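You operate a simulated robot arm through the tools that you are given. There is no shell and no other tool. Be economical: measure what you need, move in short steps, check, and stop when the job is done.

Carry out the task below with a simulated robot arm. There is one attempt and no reset: what you move stays moved.

## Task
Lock the teal battery in its tray and cover both terminals.
Fine: free the grey knob first; orange cover on the plus terminal, grey cover on the minus one.

Only the result counts: the job must be done as asked and must still hold three seconds after the hand-in. Knocking over, shifting, dropping, spilling or breaking anything else fails it. A push-on lid holds only when it is set on centred and level and pressed home; a screw cap is set on level and turned clockwise until tight.

## Robot
A 6-joint arm with a two-finger gripper on a trunk, on a base that drives. Base frame: it is fixed to the floor where the robot stands at the start and does not move with it; the origin is under the middle of the robot, x ahead of it, y to its left, z up; the surface under the hand at the start is at about z = 0.88. Lengths are in m, angles in degrees, forces in N, time in s.
Its first joint turns from -149.0 to 149.0 degrees. Places, roughly: battery tray [0.6, 0.2, 0.9]; black minus plug of the blue box (3x3x5 cm) [0.8, 0.3, 1]; black minus terminal of the teal battery [0.6, 0, 1]; grey knob on the battery tray [0.5, 0.2, 0.9]; red plus terminal of the teal battery [0.6, -0.1, 1]; switch of the blue box [0.7, 0.2, 0.9]. Payload 1.57 kg.
The TCP is the grasp point between the finger pads, 0.021 m short of the fingertips. In the tool frame z runs along the fingers and y along their closing line. Largest opening 0.07 m; the body of the gripper starts 0.05 m behind the TCP.
Orientation is told as [roll, pitch, yaw] about the base's x, y, z axes, in that order, counted from this pose: with the fingers straight down and closing along the base's y, the tool's x points along the base's -x, its y along +y and its z along -z.

## Interface
- The arm moves only by the tool jog_arm. Its argument "rows" is a list of rows, each a list of 6 numbers: the shift along the tool's x, y, z in m, then the turn, a rotation vector about the tool's x, y, z in degrees. In form: [[x, y, z, wx, wy, wz], ...]. A call has 1 to 12 rows; each row shifts and turns the commanded pose from where the row before left it, along the tool's axes as they then stand. "gripper" is the gripper command, from -1 (shut) to 1 (fully open), values between in proportion, set as the call begins (left out, the last holds). Each row takes 0.2 s and may step no farther than 0.05 m and 8.6 degrees from the row before; otherwise, or with a gripper value out of range, the whole call is refused. Where a pose cannot be reached the arm comes as near as it can. A force on the tool above 40 N (or 10 N above the force at the start of the call, whichever is more), or a blocked arm, ends the call early, and 0.2 s more pass. The fingers move at their own pace and stop on an object; they squeeze with about 29 N. The grip force told is the motor's: it shows also when the fingers shut on nothing. Time passes only in rows, and 0.2 s behind the last, so rows that do not move let the fingers close. The reply holds the time, the measured pose of the TCP, the force on the tool along the base axes, the opening and the grip force, in the units named above and with some noise, with the torque about the TCP (base axes, N m) and any sound that the robot's microphone picked up, and new pictures: "show" is both (left out), scene, wrist or none.
- Cameras (640 x 400 px; columns grow to the right, rows downward): "scene" is now at [0.0518, 0.1697, 1.6857]; the picture's right is [-0.15, -0.99, 0.00], its down [-0.60, 0.09, -0.80] and it looks along [0.79, -0.12, -0.61] (base axes); focal length 285 px, centre (320, 200). "wrist" rides on the gripper at [0.079, 0.004, -0.081] in the tool frame; the picture's right is [-0.05, 1.00, 0.00], its down [-0.67, -0.04, -0.74] and it looks along [-0.74, -0.04, 0.67] (tool axes); focal length 256 px, centre (320, 200). There is no depth. A picture from a camera that has moved, and an enlarged one, comes with that camera's place and axes in the base frame and with its lens. The place of the scene camera against the robot may be out by one fixed shift of up to 0.025 m in any direction.
- raise_lower(by): slides the trunk up (or, below 0, down) by that many m; the arm and the scene camera ride with it, the base frame stays. It gives what a move gives, with no picture.
- roll_base(legs): drives the robot by 1 to 6 legs, each [ahead, turn to the left] in m and degrees, along the robot's own axes; the way and the turn of a leg run together, so that a leg with both is an arc; at most 1.5 m and 180 degrees a leg. The arm and the cameras ride along, it lands a little off, and it stops where it bumps. It gives what a move gives, and a new picture of the scene camera.
- turn_head(pan, tilt): turns the head with the scene camera to pan (to the left, within 155 degrees either way) and tilt (down, from -29 to 69), counted from straight ahead of the robot. It gives what a move gives, and a new picture of the scene camera.
- enlarge(camera, box): a new picture of the part [left, top, right, bottom] of that camera's present view, enlarged. The clock stands still meanwhile.
- hand_in(): hands the job in; it is judged then, once.

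Go step by step. Nothing tells you exact positions but the pictures and the camera data: compare them with the known pose of the tool, close in by small moves and look again before you grip or let go. The budget is 120 turns and 260 pictures, counting those below and the enlarged ones. Unless the task says otherwise, let go and move clear before handing in, and close with one line.

The tools are called after "Request:" as a command line: name --pt "numbers of a row" for each row, then --argument value for the rest, lists and objects as JSON in quotes. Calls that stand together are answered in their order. jog_arm: Moves the arm, as the interface text tells. Its arguments: {"type":"object","properties":{"rows":{"type":"array","items":{"type":"array","items":{"type":"number"}}},"gripper":{"type":"number"},"show":{"type":"string","enum":["both","scene","wrist","none"]}},"required":["rows"]} The other tools are called the same way: raise_lower (by) slides the trunk up or down; roll_base (legs) drives the base; turn_head (pan, tilt) turns the head that bears the scene camera; enlarge (camera, box) takes an enlarged picture of a part of a camera's view; hand_in () hands the job in.

At the start:

```text
t: 0.0
position: [0.7774, -0.0409, 1.0004]
tcp_rot: [0.0, -0.1, -0.7]
wrist_force: [-0.4, 0.4, 0.1]
torque: [0.0, 0.0, -0.03]
gripper_width: 0.0701
finger_force: 0.1
trunk travel left (down, up): [-0.681, 0.289]
robot x, y, heading: [-0.0018, 0.0006, -0.1]
head pan, tilt: [-8.8, 37.3]
```

scene: 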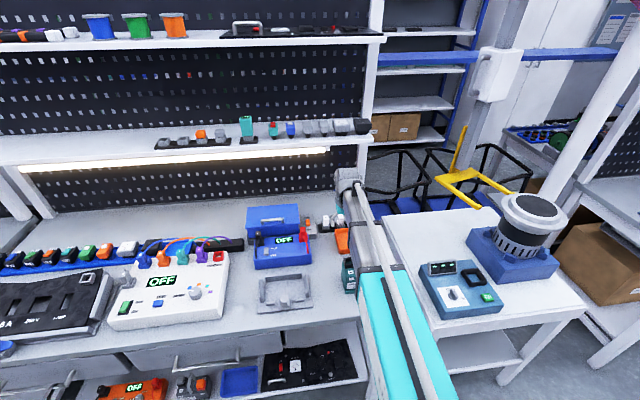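
wrist: 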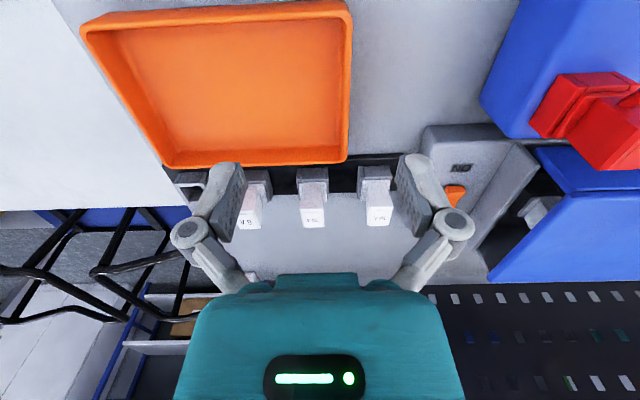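

I see the bench with a blue box, a grey tray and the arm hiding the teal battery. I'll look closer before moving.

Request:
enlarge --camera "scene" --box '[230, 180, 390, 320]'

Request:
enlarge --camera "scene" --box '[140, 80, 390, 220]'

```text
2.86 times, centred on (310, 250) of scene
camera zoom: at [0.0518, 0.1697, 1.6857], right [-0.15, -0.99, 0.0], down [-0.6, 0.09, -0.8], along [0.79, -0.12, -0.61], focal length 813 px, centre (349, 57)
```

zoom: 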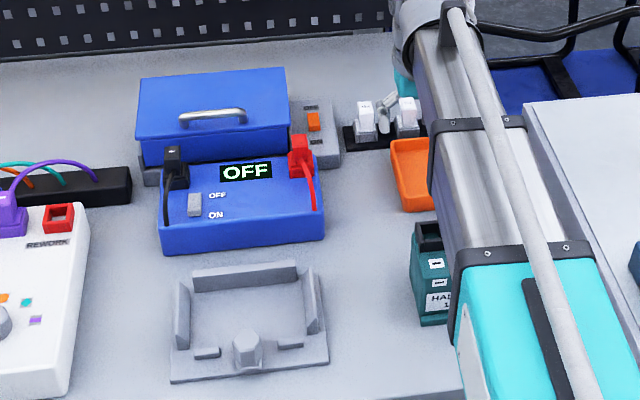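

```text
2.56 times, centred on (265, 150) of scene
camera zoom: at [0.0518, 0.1697, 1.6857], right [-0.15, -0.99, 0.0], down [-0.6, 0.09, -0.8], along [0.79, -0.12, -0.61], focal length 729 px, centre (461, 328)
```

zoom: 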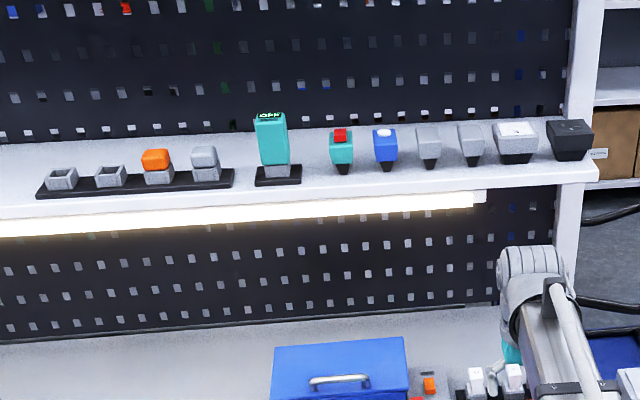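

The arm hides the battery; I'll raise it and swing right to look.

Request:
jog_arm --pt "0 0 -0.05 0 0 0" --pt "0 0 -0.05 0 0 0" --pt "0 0 -0.05 0 0 0" --pt "0.03 -0.04 0 0 0 0" --pt "0.03 -0.04 0 0 0 0" --pt "0.03 -0.04 0 0 0 0" --pt "0.03 -0.04 0 0 0 0" --pt "0.03 -0.04 0 0 0 0" --pt "0 -0.05 0 0 0 0" --pt "0 -0.05 0 0 0 0" --show "scene"

```text
t: 2.2
position: [0.6248, -0.3444, 0.9993]
tcp_rot: [-0.1, -0.1, -0.6]
wrist_force: [-0.2, 0.2, 0.4]
torque: [0.02, 0.02, 0.01]
gripper_width: 0.0702
finger_force: 0.1
out of reach, approached as far as the arm can: row 1, 2, 3, 5
trunk travel left (down, up): [-0.681, 0.289]
robot x, y, heading: [0.0012, 0.0012, 0.0]
head pan, tilt: [-8.8, 37.3]
camera scene: at [0.052, 0.1694, 1.6857], right [-0.15, -0.99, 0.0], down [-0.6, 0.09, -0.8], along [0.79, -0.12, -0.61], focal length 285 px, centre (320, 200)
```

scene: 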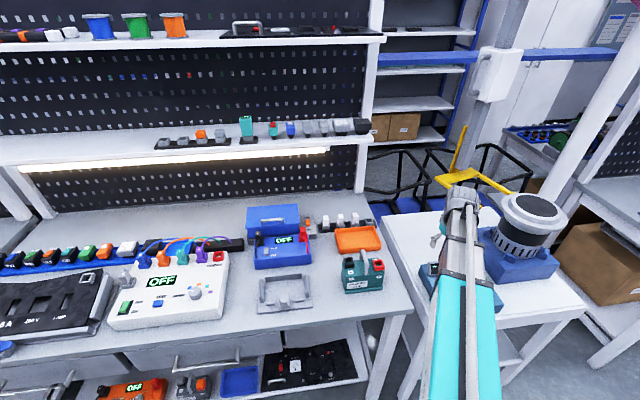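

The battery is now in view. I'll zoom in on it and the shelf.

Request:
enlarge --camera "scene" --box '[240, 230, 400, 330]'

Request:
enlarge --camera "scene" --box '[320, 220, 400, 300]'

Request:
enlarge --camera "scene" --box '[145, 105, 225, 155]'

```text
4.00 times, centred on (320, 280) of scene
camera zoom: at [0.052, 0.1694, 1.6857], right [-0.15, -0.99, 0.0], down [-0.6, 0.09, -0.8], along [0.79, -0.12, -0.61], focal length 1139 px, centre (320, -120)
```

zoom: 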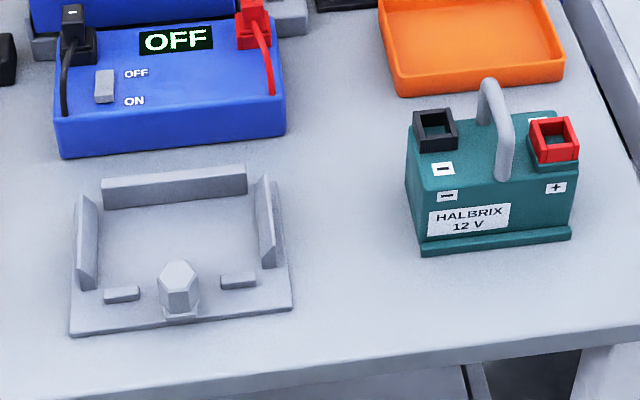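

```text
5.00 times, centred on (360, 260) of scene
camera zoom: at [0.052, 0.1694, 1.6857], right [-0.15, -0.99, 0.0], down [-0.6, 0.09, -0.8], along [0.79, -0.12, -0.61], focal length 1423 px, centre (120, -100)
```

zoom: 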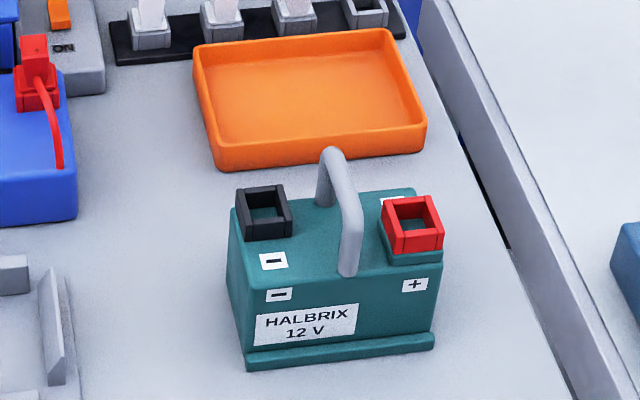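

```text
8.00 times, centred on (185, 130) of scene
camera zoom: at [0.052, 0.1694, 1.6857], right [-0.15, -0.99, 0.0], down [-0.6, 0.09, -0.8], along [0.79, -0.12, -0.61], focal length 2277 px, centre (1400, 760)
```

zoom: 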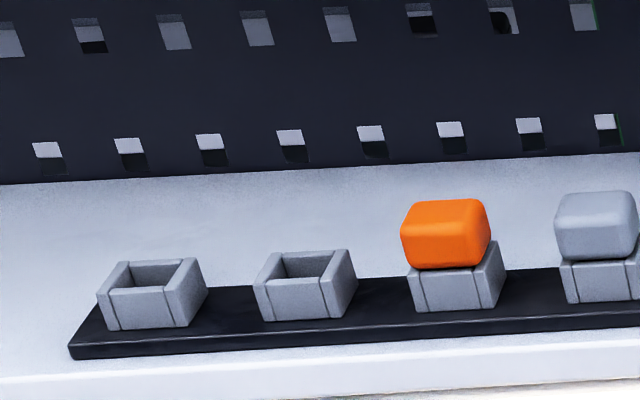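

The tray's hex knob and the battery with its handle are clear. I'll zoom on the tray knob at high magnification.

Request:
enlarge --camera "scene" --box '[255, 265, 319, 319]'

```text
7.41 times, centred on (287, 292) of scene
camera zoom: at [0.052, 0.1694, 1.6857], right [-0.15, -0.99, 0.0], down [-0.6, 0.09, -0.8], along [0.79, -0.12, -0.61], focal length 2109 px, centre (564, -482)
```

zoom: 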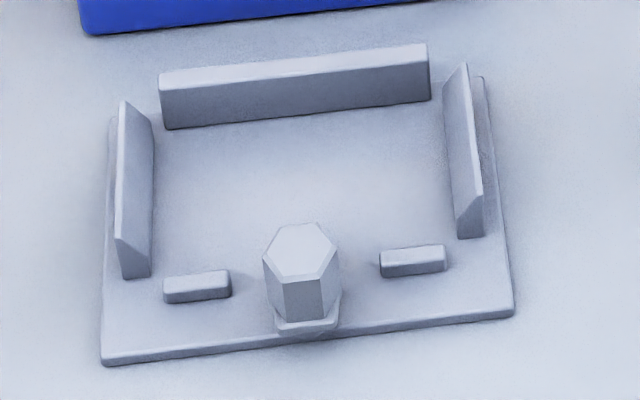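

The knob is a vertical hex with flats facing ±x, at about (0.567, 0.197). I'll raise the trunk for clearance and move over the tray for a wrist look.

Request:
raise_lower --by 0.15

Request:
jog_arm --pt "0 0.05 0 0 0 0" --pt "0 0.05 0 0 0 0" --pt "0 0.05 0 0 0 0" --pt "0 0.05 0 0 0 0" --pt "0 0.05 0 0 0 0" --pt "0 0.05 0 0 0 0" --pt "0 0.04 0 0 0 0" --pt "0 0 0 0 0 0" --show "both"

```text
t: 4.0
position: [0.6261, -0.3427, 1.1484]
tcp_rot: [0.0, 0.0, -0.6]
wrist_force: [0.4, -1.0, 0.7]
torque: [0.02, 0.02, 0.03]
gripper_width: 0.0698
finger_force: 0.1
trunk travel left (down, up): [-0.831, 0.139]
robot x, y, heading: [-0.0017, 0.0076, -0.1]
head pan, tilt: [-8.8, 37.3]
```

```text
t: 5.8
position: [0.6296, -0.0028, 1.1485]
tcp_rot: [0.1, 0.0, -0.7]
wrist_force: [0.0, 0.3, 0.0]
torque: [0.0, 0.04, 0.0]
gripper_width: 0.0697
finger_force: 0.1
trunk travel left (down, up): [-0.831, 0.139]
robot x, y, heading: [0.0006, 0.0052, -0.1]
head pan, tilt: [-8.8, 37.3]
camera scene: at [0.0518, 0.1698, 1.8357], right [-0.15, -0.99, 0.0], down [-0.6, 0.09, -0.8], along [0.79, -0.12, -0.61], focal length 285 px, centre (320, 200)
camera wrist: at [0.5506, 0.0021, 1.2312], right [0.06, 1.0, 0.0], down [0.67, -0.04, 0.74], along [0.74, -0.05, -0.67], focal length 256 px, centre (320, 200)
```

scene: 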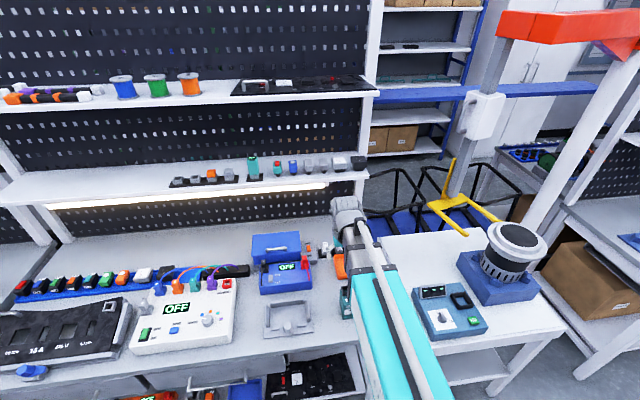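
wrist: 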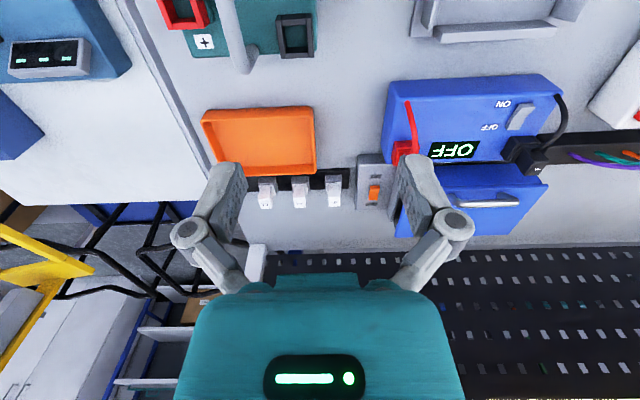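

Next I'll move above the knob and view it from the wrist.

Request:
jog_arm --pt "0 0.05 0 0 0 0" --pt "0 0.05 0 0 0 0" --pt "0 0.05 0 0 0 0" --pt "0.02 0.05 0 0 0 0" --pt "0.04 0 0.03 0 0 0" --pt "0 0 0.04 0 0 0" --pt "0 0 0 0 0 0" --show "both"

Request:
enlarge --camera "scene" --box '[160, 150, 260, 200]'

```text
refused: row 4 steps farther than a row can; nothing moved
```

```text
6.40 times, centred on (210, 175) of scene
camera zoom: at [0.0518, 0.1698, 1.8357], right [-0.15, -0.99, 0.0], down [-0.6, 0.09, -0.8], along [0.79, -0.12, -0.61], focal length 1822 px, centre (1024, 360)
```

zoom: 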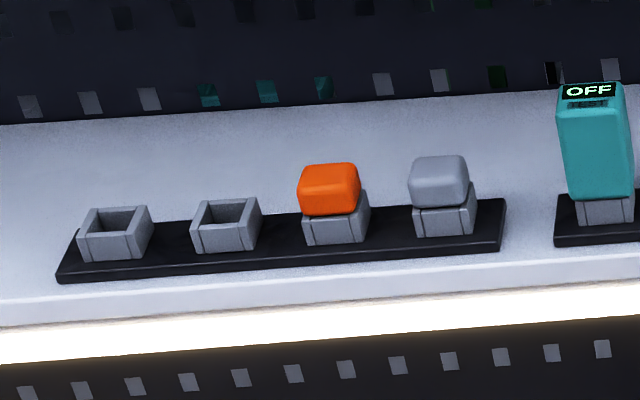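

Now, with legal steps, over the knob.

Request:
jog_arm --pt "0 0.05 0 0 0 0" --pt "0 0.05 0 0 0 0" --pt "0 0.05 0 0 0 0" --pt "0.02 0.045 0 0 0 0" --pt "0.03 0 0.03 0 0 0" --pt "0.01 0 0.04 0 0 0" --pt "0 0 0 0 0 0" --show "both"

```text
t: 7.3
position: [0.5702, 0.1934, 1.1493]
tcp_rot: [0.0, 0.0, -0.7]
wrist_force: [0.1, -0.9, 0.5]
torque: [-0.01, -0.01, 0.01]
gripper_width: 0.0702
finger_force: 0.1
out of reach, approached as far as the arm can: row 5, 6
trunk travel left (down, up): [-0.831, 0.139]
robot x, y, heading: [-0.0028, 0.0007, 0.3]
head pan, tilt: [-8.8, 37.3]
camera scene: at [0.0518, 0.1699, 1.8357], right [-0.15, -0.99, 0.0], down [-0.6, 0.09, -0.8], along [0.79, -0.12, -0.61], focal length 285 px, centre (320, 200)
camera wrist: at [0.4906, 0.1983, 1.2312], right [0.06, 1.0, 0.0], down [0.67, -0.04, 0.74], along [0.74, -0.05, -0.67], focal length 256 px, centre (320, 200)
```

scene: 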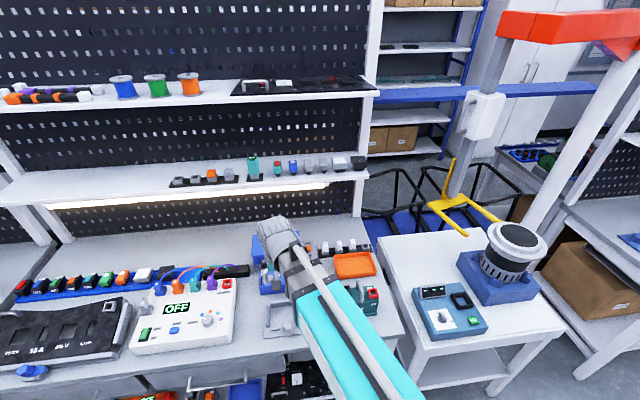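
wrist: 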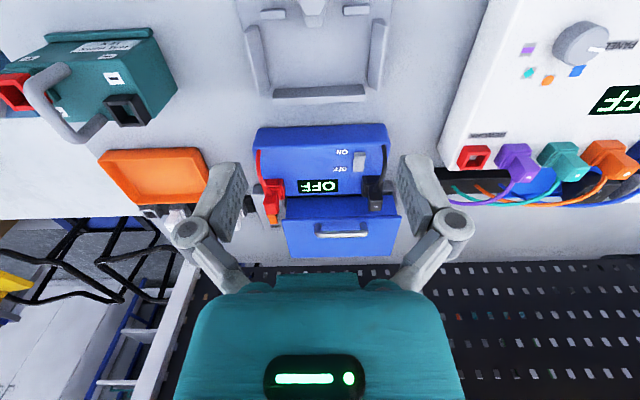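

Vertical arm moves seem restricted here; I'll use the trunk to lower.

Request:
raise_lower --by -0.11

Request:
jog_arm --pt "0 0 0.01 0 0 0" --pt "0 0 0.01 0 0 0" --pt "0 0 0 0 0 0" --show "both"

```text
t: 8.8
position: [0.5693, 0.1924, 1.0404]
tcp_rot: [0.0, 0.0, -0.5]
wrist_force: [-0.1, -0.5, -0.6]
torque: [0.0, 0.01, -0.06]
gripper_width: 0.0701
finger_force: 0.0
trunk travel left (down, up): [-0.721, 0.249]
robot x, y, heading: [0.0015, 0.0035, 0.0]
head pan, tilt: [-8.8, 37.3]
```

```text
t: 9.6
position: [0.5701, 0.1934, 1.0397]
tcp_rot: [0.0, 0.1, -0.6]
wrist_force: [-0.5, 0.4, -0.3]
torque: [0.01, 0.03, 0.0]
gripper_width: 0.0698
finger_force: 0.1
out of reach, approached as far as the arm can: row 1, 2
trunk travel left (down, up): [-0.721, 0.249]
robot x, y, heading: [0.0012, 0.0024, -0.0]
head pan, tilt: [-8.8, 37.3]
camera scene: at [0.0517, 0.1697, 1.7257], right [-0.15, -0.99, 0.0], down [-0.6, 0.09, -0.8], along [0.79, -0.12, -0.61], focal length 285 px, centre (320, 200)
camera wrist: at [0.4907, 0.198, 1.1213], right [0.06, 1.0, 0.0], down [0.67, -0.04, 0.74], along [0.74, -0.05, -0.67], focal length 256 px, centre (320, 200)
```

scene: 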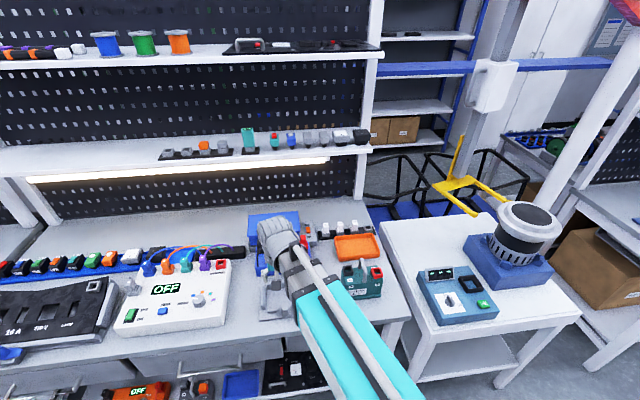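
wrist: 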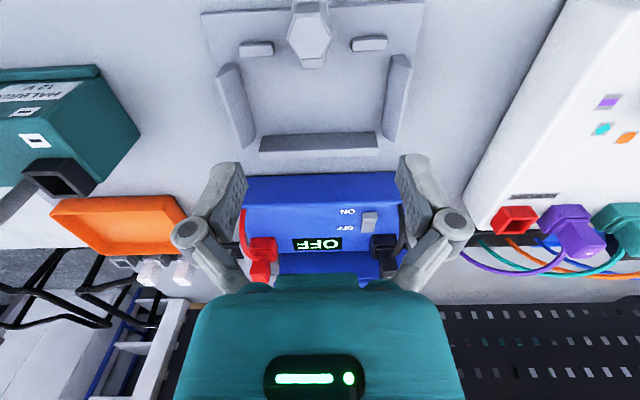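

Vertical travel comes from the trunk, it seems. I'll lower further above the knob to centre it in the wrist view.

Request:
raise_lower --by -0.065

Request:
enlarge --camera "wrist" --box '[200, 0, 440, 160]'

```text
t: 10.6
position: [0.5702, 0.1931, 0.9752]
tcp_rot: [0.1, 0.0, -0.7]
wrist_force: [-0.2, -0.3, 0.2]
torque: [0.04, 0.0, 0.03]
gripper_width: 0.07
finger_force: 0.1
trunk travel left (down, up): [-0.656, 0.314]
robot x, y, heading: [0.0013, 0.0012, -0.2]
head pan, tilt: [-8.8, 37.3]
```

```text
2.50 times, centred on (320, 80) of wrist
camera zoom: at [0.4906, 0.198, 1.0563], right [0.06, 1.0, 0.0], down [0.67, -0.04, 0.74], along [0.74, -0.05, -0.67], focal length 640 px, centre (320, 500)
```

zoom: 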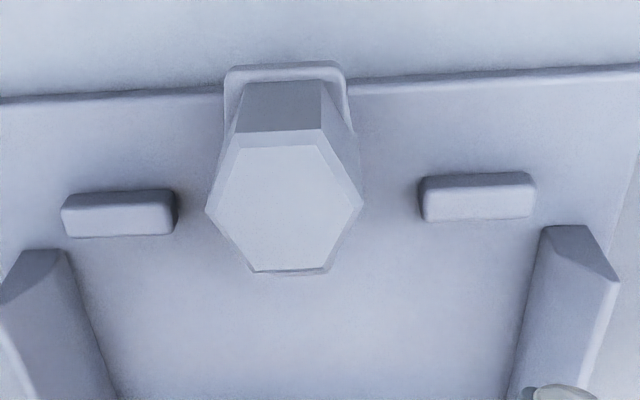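

Knob top is at about (0.536, 0.189, 0.949), flats at ±x. I'll move above it and yaw -30° so the fingers close on a flat pair.

Request:
jog_arm --pt "0.034 -0.004 0 0 0 0" --pt "0 0 0 0 0 7.4" --pt "0 0 0 0 0 7.4" --pt "0 0 0 0 0 7.4" --pt "0 0 0 0 0 7.4" --pt "0 0 0 0 0 0" --show "both"

```text
t: 12.0
position: [0.5369, 0.1899, 0.9739]
tcp_rot: [0.0, -0.1, -30.2]
wrist_force: [-0.4, 0.2, 1.0]
torque: [0.03, -0.01, -0.01]
gripper_width: 0.07
finger_force: 0.1
trunk travel left (down, up): [-0.656, 0.314]
robot x, y, heading: [-0.0045, 0.0011, -0.1]
head pan, tilt: [-8.8, 37.3]
camera scene: at [0.0517, 0.1697, 1.6607], right [-0.15, -0.99, 0.0], down [-0.6, 0.09, -0.8], along [0.79, -0.12, -0.61], focal length 285 px, centre (320, 200)
camera wrist: at [0.4697, 0.2335, 1.0562], right [0.55, 0.84, 0.0], down [0.56, -0.37, 0.74], along [0.62, -0.41, -0.67], focal length 256 px, centre (320, 200)
```

scene: 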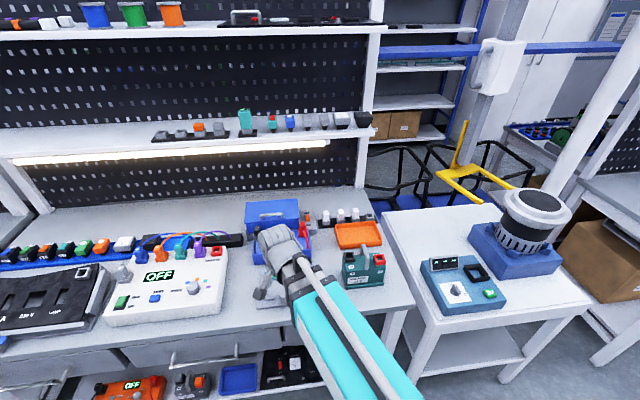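
wrist: 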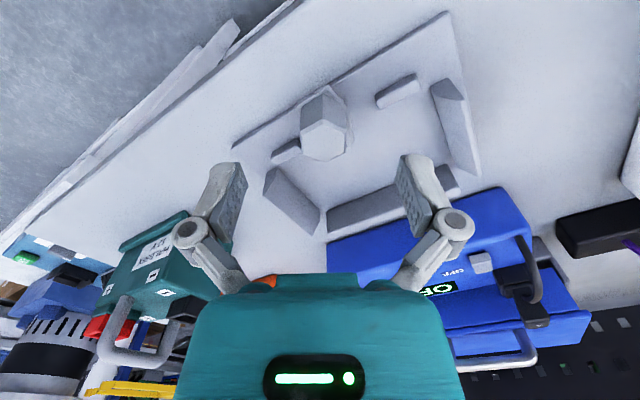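

The knob lies between the fingers. A small correction, then lower with the trunk and check.

Request:
jog_arm --pt "0.003 0.0005 0 0 0 0" --pt "0 0 0 0 0 0" --show "none"

Request:
raise_lower --by -0.036

Request:
enlarge --camera "wrist" --box '[160, 60, 480, 260]'

```text
t: 12.6
position: [0.5324, 0.1926, 0.9756]
tcp_rot: [0.0, 0.0, -30.3]
wrist_force: [-0.2, -0.3, -0.1]
torque: [0.0, -0.01, 0.0]
gripper_width: 0.07
finger_force: 0.0
trunk travel left (down, up): [-0.656, 0.314]
robot x, y, heading: [0.0, 0.0004, 0.2]
head pan, tilt: [-8.8, 37.3]
```

```text
t: 13.4
position: [0.5324, 0.1923, 0.9391]
tcp_rot: [0.1, 0.0, -30.2]
wrist_force: [0.0, -0.1, -0.6]
torque: [0.01, -0.03, 0.02]
gripper_width: 0.0701
finger_force: 0.1
trunk travel left (down, up): [-0.62, 0.35]
robot x, y, heading: [0.0007, 0.0024, 0.1]
head pan, tilt: [-8.8, 37.3]
```

```text
2.00 times, centred on (320, 160) of wrist
camera zoom: at [0.4664, 0.2359, 1.0202], right [0.55, 0.84, 0.0], down [0.56, -0.37, 0.74], along [0.62, -0.41, -0.67], focal length 512 px, centre (320, 280)
```

zoom: 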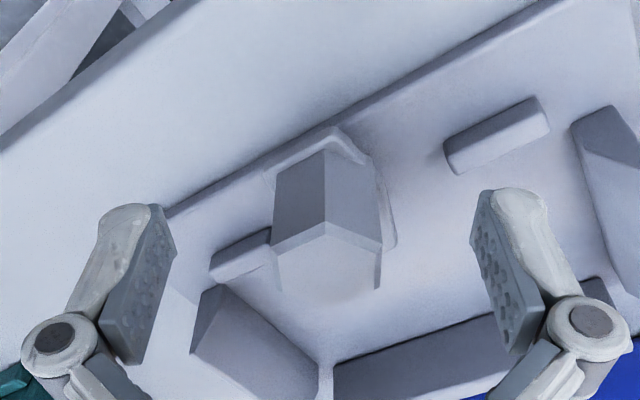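

The knob is centred between the pads; close on it.

Request:
jog_arm --pt "0 0 0 0 0 0" --pt "0 0 0 0 0 0" --pt "0 0 0 0 0 0" --pt "0 0 0 0 0 0" --gripper -1 --show "wrist"

```text
t: 14.4
position: [0.5317, 0.1948, 0.9385]
tcp_rot: [0.0, 0.1, -30.1]
wrist_force: [-5.3, 15.2, 2.8]
torque: [0.46, 0.37, 0.1]
gripper_width: 0.0243
finger_force: 32.2
trunk travel left (down, up): [-0.62, 0.35]
robot x, y, heading: [-0.0013, 0.0032, -0.2]
head pan, tilt: [-8.8, 37.3]
camera wrist: at [0.4656, 0.2374, 1.0205], right [0.55, 0.84, 0.0], down [0.56, -0.37, 0.74], along [0.62, -0.41, -0.67], focal length 256 px, centre (320, 200)
```

wrist: 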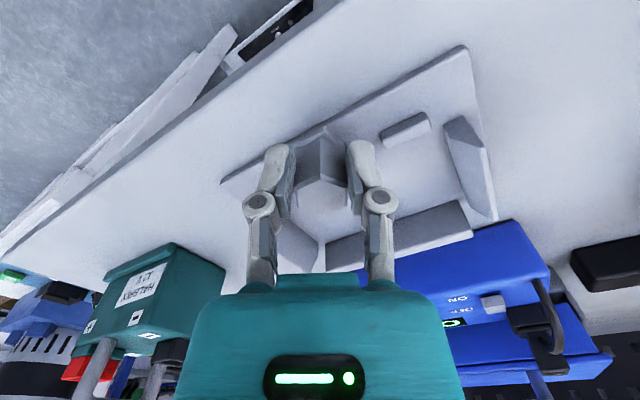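

Gripped on flats (24 mm). Relieve side load and turn counter-clockwise (base yaw +) in small steps.

Request:
jog_arm --pt "0.001 0.002 0 0 0 0" --pt "0 0 0 0 0 -5" --pt "0 0 0 0 0 -5" --pt "0 0 0 0 0 -5" --pt "0 0 0 0 0 0" --show "wrist"

```text
t: 15.4
position: [0.5282, 0.1922, 0.9399]
tcp_rot: [-0.3, 0.6, -17.5]
wrist_force: [-12.3, 4.6, -2.4]
torque: [0.18, 0.6, -0.11]
gripper_width: 0.0209
finger_force: 31.8
trunk travel left (down, up): [-0.62, 0.35]
robot x, y, heading: [-0.0007, 0.0019, 0.2]
head pan, tilt: [-8.8, 37.3]
stopped in row 4: the force on the tool passed its limit at 42 N (the readings are from after the stop); the commanded pose is now the measured one
camera wrist: at [0.4543, 0.2214, 1.0216], right [0.35, 0.94, -0.01], down [0.63, -0.23, 0.74], along [0.69, -0.26, -0.67], focal length 256 px, centre (320, 200)
```

wrist: 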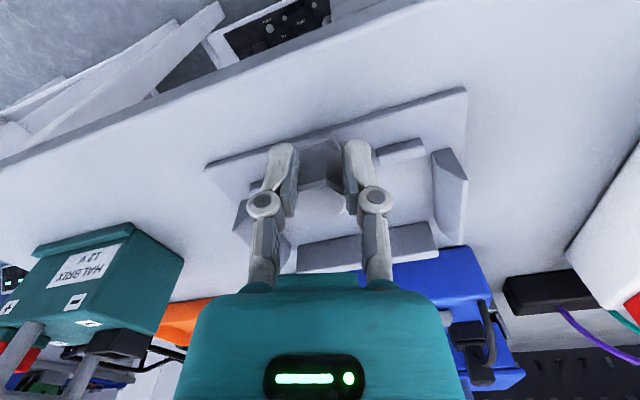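

Force stop; the opening changed to 21 mm. Let me look closely.

Request:
enlarge --camera "wrist" --box '[220, 80, 420, 205]'

```text
3.20 times, centred on (320, 142) of wrist
camera zoom: at [0.4543, 0.2214, 1.0216], right [0.35, 0.94, -0.01], down [0.63, -0.23, 0.74], along [0.69, -0.26, -0.67], focal length 819 px, centre (320, 384)
```

zoom: 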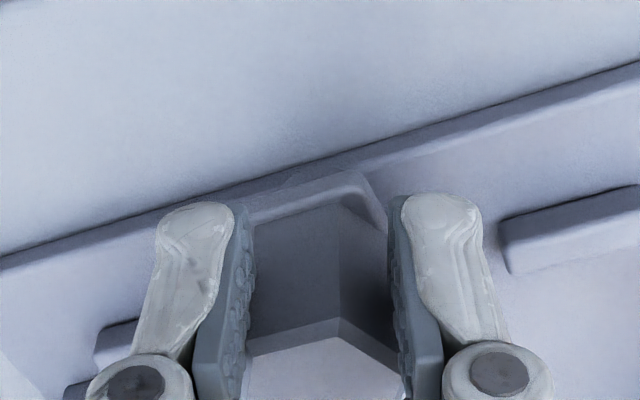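

The grip seems to have slipped rather than turned. I'll open and look at the knob's true angle.

Request:
jog_arm --pt "0 0 0 0 0 0" --pt "0 0 0 0 0 0" --pt "0 0 0 0 0 0" --gripper 0.2 --show "none"

Request:
enlarge --camera "wrist" --box '[220, 80, 420, 205]'

```text
t: 16.2
position: [0.5311, 0.1922, 0.9387]
tcp_rot: [-0.3, 0.4, -17.5]
wrist_force: [-0.1, -0.3, 0.0]
torque: [0.02, 0.02, 0.02]
gripper_width: 0.0422
finger_force: 0.1
trunk travel left (down, up): [-0.62, 0.35]
robot x, y, heading: [-0.0024, 0.0028, -0.1]
head pan, tilt: [-8.8, 37.3]
```

```text
3.20 times, centred on (320, 142) of wrist
camera zoom: at [0.4565, 0.221, 1.0208], right [0.35, 0.94, -0.01], down [0.63, -0.23, 0.74], along [0.69, -0.26, -0.67], focal length 819 px, centre (320, 384)
```

zoom: 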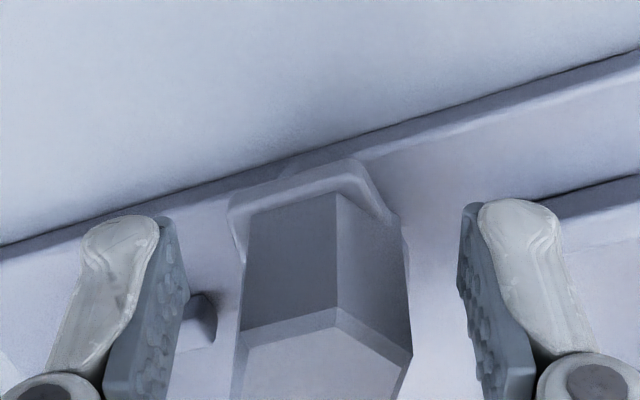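

The knob hasn't turned; my tips were down at its base plate. I'll raise 8 mm, realign to -30° and grip the hex only.

Request:
raise_lower --by 0.008

Request:
jog_arm --pt "0 0 0 0 0 6.3" --pt "0 0 0 0 0 6.2" --pt "0 0 0 0 0 0" --gripper 0.2 --show "none"

Request:
enlarge --camera "wrist" --box '[220, 100, 420, 225]'

```text
t: 16.7
position: [0.532, 0.1935, 0.9463]
tcp_rot: [-0.4, 0.4, -17.5]
wrist_force: [-0.8, 0.9, 0.2]
torque: [0.0, -0.02, -0.04]
gripper_width: 0.042
finger_force: 0.0
trunk travel left (down, up): [-0.628, 0.342]
robot x, y, heading: [0.0058, 0.0, -0.0]
head pan, tilt: [-8.8, 37.3]
```

```text
t: 17.5
position: [0.5306, 0.1936, 0.9472]
tcp_rot: [-0.4, 0.3, -30.1]
wrist_force: [0.2, 0.0, 0.1]
torque: [0.01, -0.02, 0.02]
gripper_width: 0.0422
finger_force: 0.1
trunk travel left (down, up): [-0.628, 0.342]
robot x, y, heading: [0.0012, 0.0013, 0.0]
head pan, tilt: [-8.8, 37.3]
```

```text
3.20 times, centred on (320, 162) of wrist
camera zoom: at [0.4639, 0.2368, 1.0287], right [0.55, 0.84, -0.01], down [0.56, -0.36, 0.74], along [0.62, -0.41, -0.67], focal length 819 px, centre (320, 320)
```

zoom: 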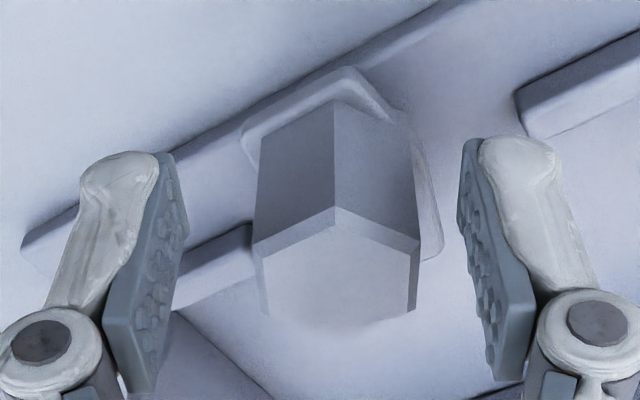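

Well centred. Close and turn CCW 12°.

Request:
jog_arm --pt "0 0 0 0 0 0" --pt "0 0 0 0 0 0" --pt "0 0 0 0 0 0" --gripper -1 --show "none"

Request:
jog_arm --pt "0 0 0 0 0 -4" --pt "0 0 0 0 0 -4" --pt "0 0 0 0 0 -4" --pt "0 0 0 0 0 0" --show "none"

Request:
enlarge --camera "wrist" --box '[220, 100, 420, 225]'

```text
t: 18.3
position: [0.5298, 0.1948, 0.9468]
tcp_rot: [-0.4, 0.4, -29.8]
wrist_force: [-1.9, 21.4, 1.5]
torque: [0.63, 0.22, 0.11]
gripper_width: 0.0206
finger_force: 31.7
trunk travel left (down, up): [-0.628, 0.342]
robot x, y, heading: [0.003, -0.0021, 0.1]
head pan, tilt: [-8.8, 37.3]
```

```text
t: 19.3
position: [0.5267, 0.1942, 0.947]
tcp_rot: [-0.3, 0.6, -17.8]
wrist_force: [-30.5, 12.5, -23.8]
torque: [0.28, 0.59, -0.3]
gripper_width: 0.019
finger_force: 31.9
trunk travel left (down, up): [-0.628, 0.342]
robot x, y, heading: [-0.0025, 0.0012, -0.1]
head pan, tilt: [-8.8, 37.3]
```

```text
3.20 times, centred on (320, 162) of wrist
camera zoom: at [0.4535, 0.2229, 1.0291], right [0.36, 0.93, -0.01], down [0.63, -0.24, 0.74], along [0.69, -0.27, -0.67], focal length 819 px, centre (320, 320)
```

zoom: 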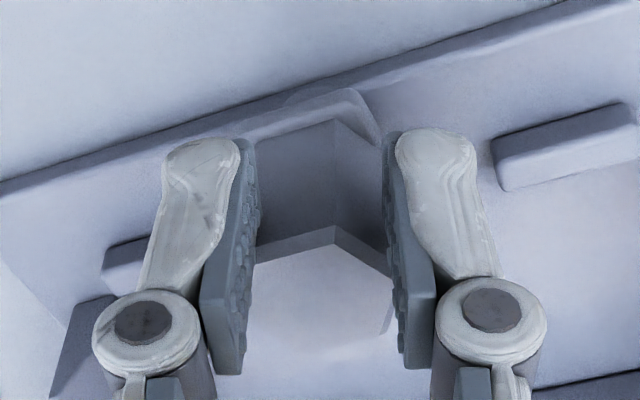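

No turn yet; I'll regrip on another flat pair (yaw +30°), which also reveals the knob's exact centre.

Request:
jog_arm --pt "0 0 0 0 0 0" --pt "0 0 0 0 0 0" --pt "0 0 0 0 0 -8" --pt "0 0 0 0 0 -8" --pt "0 0 0 0 0 -8" --pt "0 0 0 0 0 -8" --pt "0 0 0 0 0 -8" --pt "0 0 0 0 0 -8" --pt "0 0 0 0 0 0" --gripper 0.4 --show "none"

Request:
enlarge --camera "wrist" --box '[220, 100, 420, 225]'

```text
t: 21.3
position: [0.53, 0.1922, 0.9478]
tcp_rot: [0.1, 0.5, 30.1]
wrist_force: [-0.1, -2.6, -0.8]
torque: [-0.01, 0.05, -0.07]
gripper_width: 0.0498
finger_force: 1.0
trunk travel left (down, up): [-0.628, 0.342]
robot x, y, heading: [0.0005, 0.006, 0.3]
head pan, tilt: [-8.8, 37.3]
```

```text
3.20 times, centred on (320, 162) of wrist
camera zoom: at [0.4593, 0.1568, 1.029], right [-0.45, 0.89, 0.0], down [0.6, 0.31, 0.74], along [0.66, 0.34, -0.67], focal length 819 px, centre (320, 320)
```

zoom: 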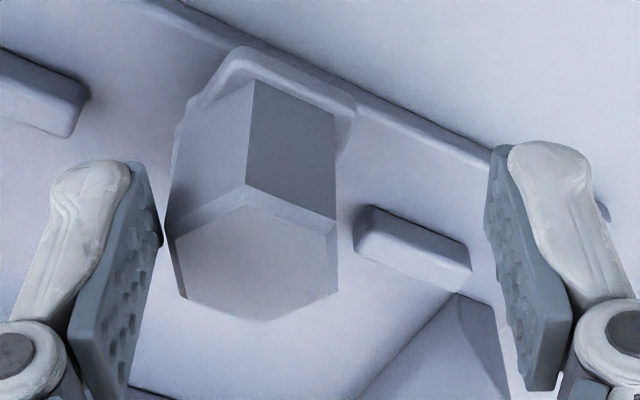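

Triangulating both views puts the knob at (0.543, 0.188) with top at z≈0.935 — I was gripping off-axis. Correcting and lowering.

Request:
jog_arm --pt "-0.009 -0.01 0 0 0 0" --pt "0 0 0 0 0 0" --gripper 0.4 --show "none"

Request:
raise_lower --by -0.015

Request:
enlarge --camera "wrist" --box '[220, 100, 420, 225]'

```text
t: 21.9
position: [0.5421, 0.1893, 0.9465]
tcp_rot: [0.0, 0.6, 30.0]
wrist_force: [0.1, -0.6, -0.1]
torque: [0.0, -0.02, 0.01]
gripper_width: 0.0493
finger_force: 0.0
trunk travel left (down, up): [-0.628, 0.342]
robot x, y, heading: [0.0013, 0.0016, -0.1]
head pan, tilt: [-8.8, 37.3]
```

```text
t: 22.6
position: [0.5414, 0.1876, 0.9319]
tcp_rot: [0.0, 0.5, 29.9]
wrist_force: [0.1, 0.1, -0.7]
torque: [-0.02, -0.01, 0.03]
gripper_width: 0.049
finger_force: 0.2
trunk travel left (down, up): [-0.613, 0.357]
robot x, y, heading: [0.0011, -0.0015, 0.2]
head pan, tilt: [-8.8, 37.3]
```

```text
3.20 times, centred on (320, 162) of wrist
camera zoom: at [0.4714, 0.1521, 1.0139], right [-0.45, 0.89, 0.0], down [0.6, 0.3, 0.74], along [0.66, 0.34, -0.67], focal length 819 px, centre (320, 320)
```

zoom: 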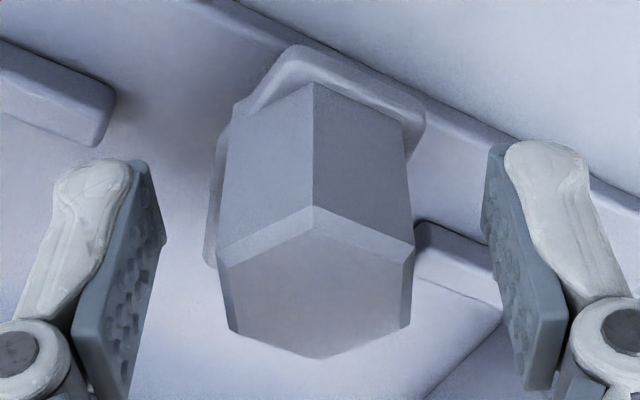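

Now well centred. Close and turn CCW.

Request:
jog_arm --pt "0 0 0 0 0 0" --pt "0 0 0 0 0 0" --pt "0 0 0 0 0 0" --gripper -1 --show "none"

Request:
jog_arm --pt "0 0 0 0 0 -4" --pt "0 0 0 0 0 -4" --pt "0 0 0 0 0 -4" --pt "0 0 0 0 0 0" --show "none"

Request:
enlarge --camera "wrist" --box '[220, 100, 420, 225]'

```text
t: 23.4
position: [0.5426, 0.1877, 0.9325]
tcp_rot: [0.1, 0.6, 30.0]
wrist_force: [3.5, -3.6, 3.9]
torque: [-0.18, -0.1, 0.0]
gripper_width: 0.0297
finger_force: 31.6
trunk travel left (down, up): [-0.613, 0.357]
robot x, y, heading: [-0.0026, -0.0001, -0.1]
head pan, tilt: [-8.8, 37.3]
```

```text
t: 24.4
position: [0.5418, 0.1868, 0.9312]
tcp_rot: [0.1, 0.5, 42.0]
wrist_force: [3.9, -9.4, 1.3]
torque: [-0.31, 0.03, -0.17]
gripper_width: 0.029
finger_force: 31.8
trunk travel left (down, up): [-0.613, 0.357]
robot x, y, heading: [-0.0026, 0.0035, -0.0]
head pan, tilt: [-8.8, 37.3]
```

```text
3.20 times, centred on (320, 162) of wrist
camera zoom: at [0.4805, 0.1372, 1.0139], right [-0.63, 0.78, 0.0], down [0.52, 0.42, 0.74], along [0.57, 0.47, -0.67], focal length 819 px, centre (320, 320)
```

zoom: 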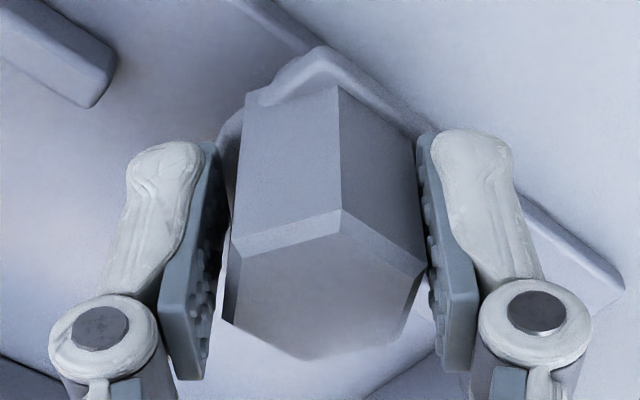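

The tips are on the wider base plate again. Open, raise 9 mm, rotate back to 30° and regrip only the hex.

Request:
jog_arm --pt "0 0 0 0 0 0" --pt "0 0 0 0 0 0" --pt "0 0 0 0 0 6" --pt "0 0 0 0 0 6" --pt "0 0 0 0 0 0" --gripper 0.3 --show "none"

Request:
raise_lower --by 0.009

Request:
jog_arm --pt "0 0 0 0 0 0" --pt "0 0 0 0 0 0" --pt "0 0 0 0 0 0" --gripper -1 --show "none"

Request:
enlarge --camera "wrist" --box '[220, 100, 420, 225]'

```text
t: 25.6
position: [0.5428, 0.1883, 0.9317]
tcp_rot: [0.1, 0.5, 29.9]
wrist_force: [1.3, -0.1, -0.1]
torque: [0.0, -0.03, -0.01]
gripper_width: 0.0455
finger_force: 0.1
trunk travel left (down, up): [-0.613, 0.357]
robot x, y, heading: [-0.0044, 0.0044, -0.1]
head pan, tilt: [-8.8, 37.3]
```

```text
t: 26.1
position: [0.5415, 0.1888, 0.941]
tcp_rot: [0.2, 0.6, 30.0]
wrist_force: [0.5, -0.6, 0.4]
torque: [0.01, -0.05, -0.02]
gripper_width: 0.0456
finger_force: 0.0
trunk travel left (down, up): [-0.622, 0.348]
robot x, y, heading: [-0.0021, 0.0017, 0.1]
head pan, tilt: [-8.8, 37.3]
```

```text
t: 26.9
position: [0.5416, 0.1877, 0.942]
tcp_rot: [0.0, 0.5, 30.0]
wrist_force: [5.3, -7.0, 3.5]
torque: [-0.39, -0.06, 0.01]
gripper_width: 0.0294
finger_force: 32.0
trunk travel left (down, up): [-0.622, 0.348]
robot x, y, heading: [0.0026, 0.0025, -0.1]
head pan, tilt: [-8.8, 37.3]
```

```text
3.20 times, centred on (320, 162) of wrist
camera zoom: at [0.4716, 0.1517, 1.023], right [-0.45, 0.89, 0.0], down [0.6, 0.3, 0.74], along [0.66, 0.34, -0.67], focal length 819 px, centre (320, 320)
```

zoom: 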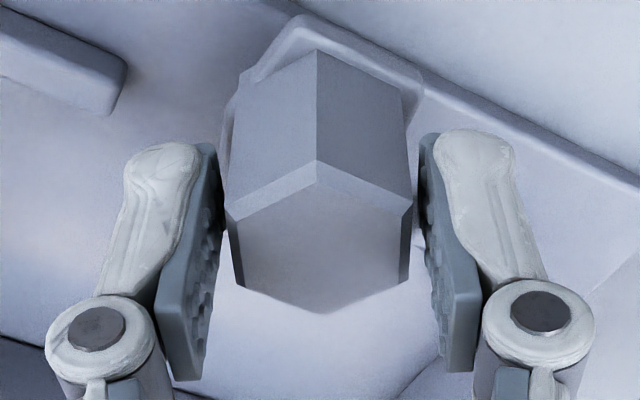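

Now gripping the hex at 29 mm. Turn CCW again and watch.

Request:
jog_arm --pt "0 0 0 0 0 -4" --pt "0 0 0 0 0 -4" --pt "0 0 0 0 0 -4" --pt "0 0 0 0 0 -4" --pt "0 0 0 0 0 0" --show "none"

Request:
enlarge --camera "wrist" --box '[220, 100, 420, 225]'

```text
t: 28.1
position: [0.5422, 0.1863, 0.9404]
tcp_rot: [0.2, 0.4, 46.1]
wrist_force: [4.6, -8.5, 2.6]
torque: [-0.08, -0.07, -0.04]
gripper_width: 0.0287
finger_force: 32.3
trunk travel left (down, up): [-0.622, 0.348]
robot x, y, heading: [-0.0022, 0.0023, 0.1]
head pan, tilt: [-8.8, 37.3]
```

```text
3.20 times, centred on (320, 162) of wrist
camera zoom: at [0.4842, 0.1328, 1.0228], right [-0.68, 0.73, 0.0], down [0.49, 0.46, 0.74], along [0.54, 0.51, -0.67], focal length 819 px, centre (320, 320)
```

zoom: 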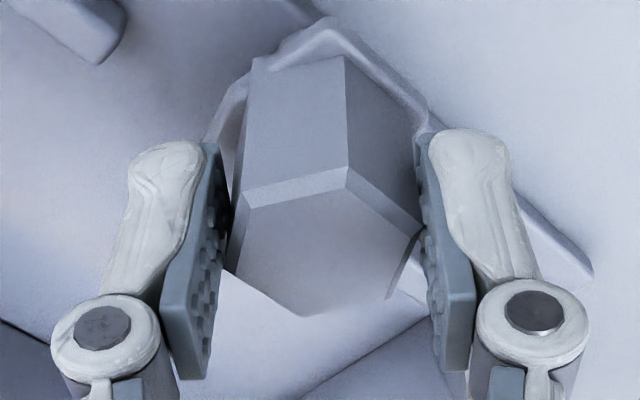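

The fingers slip round it; test the other direction while watching the torque.

Request:
jog_arm --pt "0 0 0 0 0 5" --pt "0 0 0 0 0 5" --pt "0 0 0 0 0 5" --pt "0 0 0 0 0 5" --pt "0 0 0 0 0 0" --show "none"

Request:
enlarge --camera "wrist" --box '[220, 100, 420, 225]'

```text
t: 29.4
position: [0.5427, 0.1876, 0.9408]
tcp_rot: [0.1, 0.5, 25.9]
wrist_force: [1.6, -6.3, -1.1]
torque: [0.15, -0.49, 0.0]
gripper_width: 0.0284
finger_force: 32.0
trunk travel left (down, up): [-0.622, 0.348]
robot x, y, heading: [-0.0012, 0.001, 0.1]
head pan, tilt: [-8.8, 37.3]
```

```text
3.20 times, centred on (320, 162) of wrist
camera zoom: at [0.4688, 0.1566, 1.0229], right [-0.39, 0.92, 0.0], down [0.62, 0.26, 0.74], along [0.68, 0.29, -0.67], focal length 819 px, centre (320, 320)
```

zoom: 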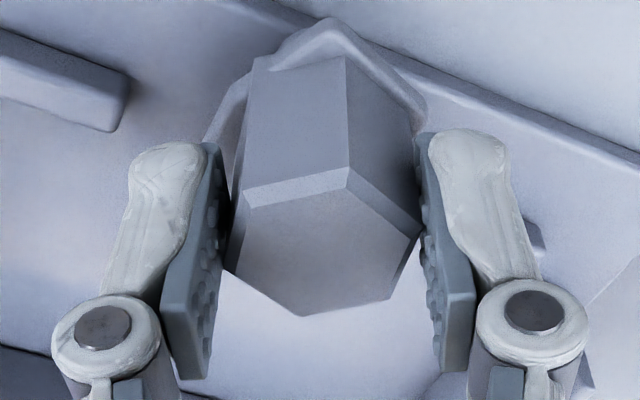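

The knob turned freely clockwise 20° with its toe plate. I'll continue clockwise to learn its range.

Request:
jog_arm --pt "0 0 0 0 0 6" --pt "0 0 0 0 0 6" --pt "0 0 0 0 0 6" --pt "0 0 0 0 0 6" --pt "0 0 0 0 0 6" --pt "0 0 0 0 0 6" --pt "0 0 0 0 0 6" --pt "0 0 0 0 0 6" --pt "0 0 0 0 0 0" --show "wrist"

Request:
enlarge --camera "wrist" --box '[220, 100, 420, 225]'

```text
t: 31.4
position: [0.5427, 0.1886, 0.9409]
tcp_rot: [-0.3, 0.3, -22.1]
wrist_force: [5.2, -0.3, 8.9]
torque: [0.2, 0.1, -0.04]
gripper_width: 0.0257
finger_force: 32.1
trunk travel left (down, up): [-0.622, 0.348]
robot x, y, heading: [-0.0013, 0.0018, 0.1]
head pan, tilt: [-8.8, 37.3]
camera wrist: at [0.4712, 0.222, 1.0228], right [0.42, 0.91, -0.01], down [0.61, -0.28, 0.74], along [0.67, -0.32, -0.67], focal length 256 px, centre (320, 200)
```

wrist: 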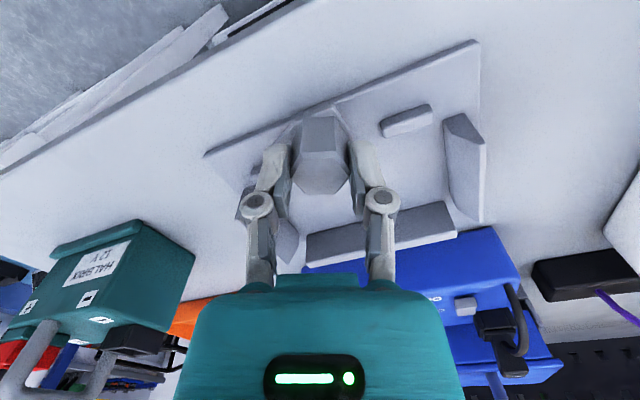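

```text
3.20 times, centred on (320, 162) of wrist
camera zoom: at [0.4712, 0.222, 1.0228], right [0.42, 0.91, -0.01], down [0.61, -0.28, 0.74], along [0.67, -0.32, -0.67], focal length 819 px, centre (320, 320)
```

zoom: 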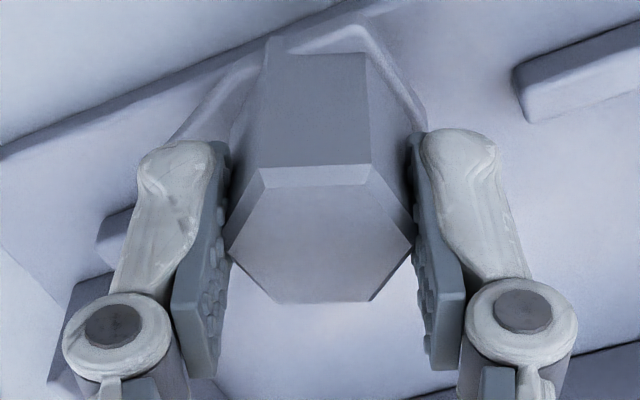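

Let me open, rise, and look at the knob and toe plate properly.

Request:
jog_arm --pt "0 0 0 0 0 0" --pt "0 0 0 0 0 0" --pt "0 0 0 0 0 0" --gripper 1 --show "none"

Request:
raise_lower --by 0.03

Request:
jog_arm --pt "0 0 0 0 0 -7" --pt "0 0 0 0 0 -7" --pt "0 0 0 0 0 -7" --pt "0 0 0 0 0 0" --show "none"

Request:
enlarge --camera "wrist" --box '[220, 50, 420, 175]'

```text
t: 32.1
position: [0.5427, 0.1872, 0.9403]
tcp_rot: [-0.2, 0.4, -22.1]
wrist_force: [0.6, 0.5, -0.2]
torque: [-0.04, -0.04, -0.02]
gripper_width: 0.07
finger_force: 0.1
trunk travel left (down, up): [-0.622, 0.348]
robot x, y, heading: [0.0009, -0.0002, 0.0]
head pan, tilt: [-8.8, 37.3]
```

```text
t: 32.9
position: [0.5429, 0.1895, 0.9709]
tcp_rot: [-0.3, 0.3, -22.1]
wrist_force: [-0.5, -0.3, -0.3]
torque: [-0.03, 0.0, 0.0]
gripper_width: 0.0701
finger_force: 0.2
trunk travel left (down, up): [-0.652, 0.318]
robot x, y, heading: [0.002, 0.0021, 0.1]
head pan, tilt: [-8.8, 37.3]
```

```text
t: 33.9
position: [0.5422, 0.1871, 0.9711]
tcp_rot: [-0.1, 0.5, -0.9]
wrist_force: [-0.2, -0.8, 0.1]
torque: [0.0, -0.03, 0.01]
gripper_width: 0.0703
finger_force: 0.1
trunk travel left (down, up): [-0.652, 0.318]
robot x, y, heading: [0.0015, 0.0025, -0.3]
head pan, tilt: [-8.8, 37.3]
```

```text
3.20 times, centred on (320, 112) of wrist
camera zoom: at [0.4636, 0.1938, 1.0529], right [0.07, 1.0, 0.0], down [0.67, -0.04, 0.74], along [0.74, -0.05, -0.67], focal length 819 px, centre (320, 480)
```

zoom: 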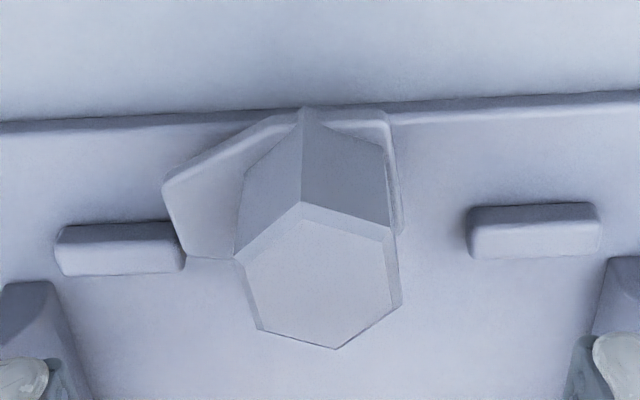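

The toe plate now points to −y: it had been hidden behind the knob (pointing over the battery seat) and is now swung ~80° clear, so the knob is freed. Next measure the tray from above.

Request:
raise_lower --by 0.09

Request:
enlarge --camera "wrist" --box '[200, 0, 440, 150]'

```text
t: 35.1
position: [0.5426, 0.1879, 1.0614]
tcp_rot: [-0.2, 0.6, -1.0]
wrist_force: [-0.3, 0.6, 0.8]
torque: [-0.01, 0.03, 0.01]
gripper_width: 0.07
finger_force: 0.1
trunk travel left (down, up): [-0.742, 0.228]
robot x, y, heading: [0.0037, 0.0045, 0.1]
head pan, tilt: [-8.8, 37.3]
```

```text
2.67 times, centred on (320, 75) of wrist
camera zoom: at [0.4637, 0.1939, 1.1428], right [0.07, 1.0, 0.0], down [0.67, -0.04, 0.74], along [0.74, -0.05, -0.67], focal length 683 px, centre (320, 533)
```

zoom: 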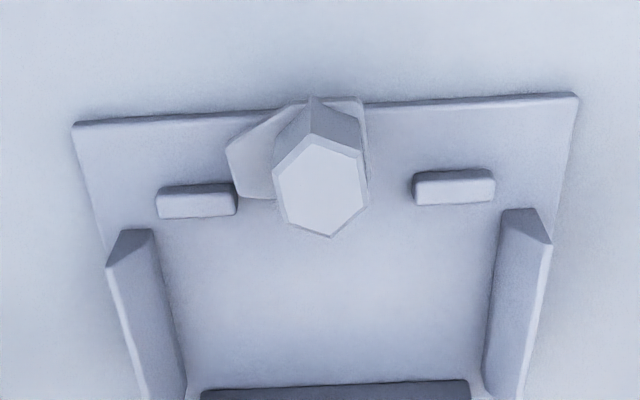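

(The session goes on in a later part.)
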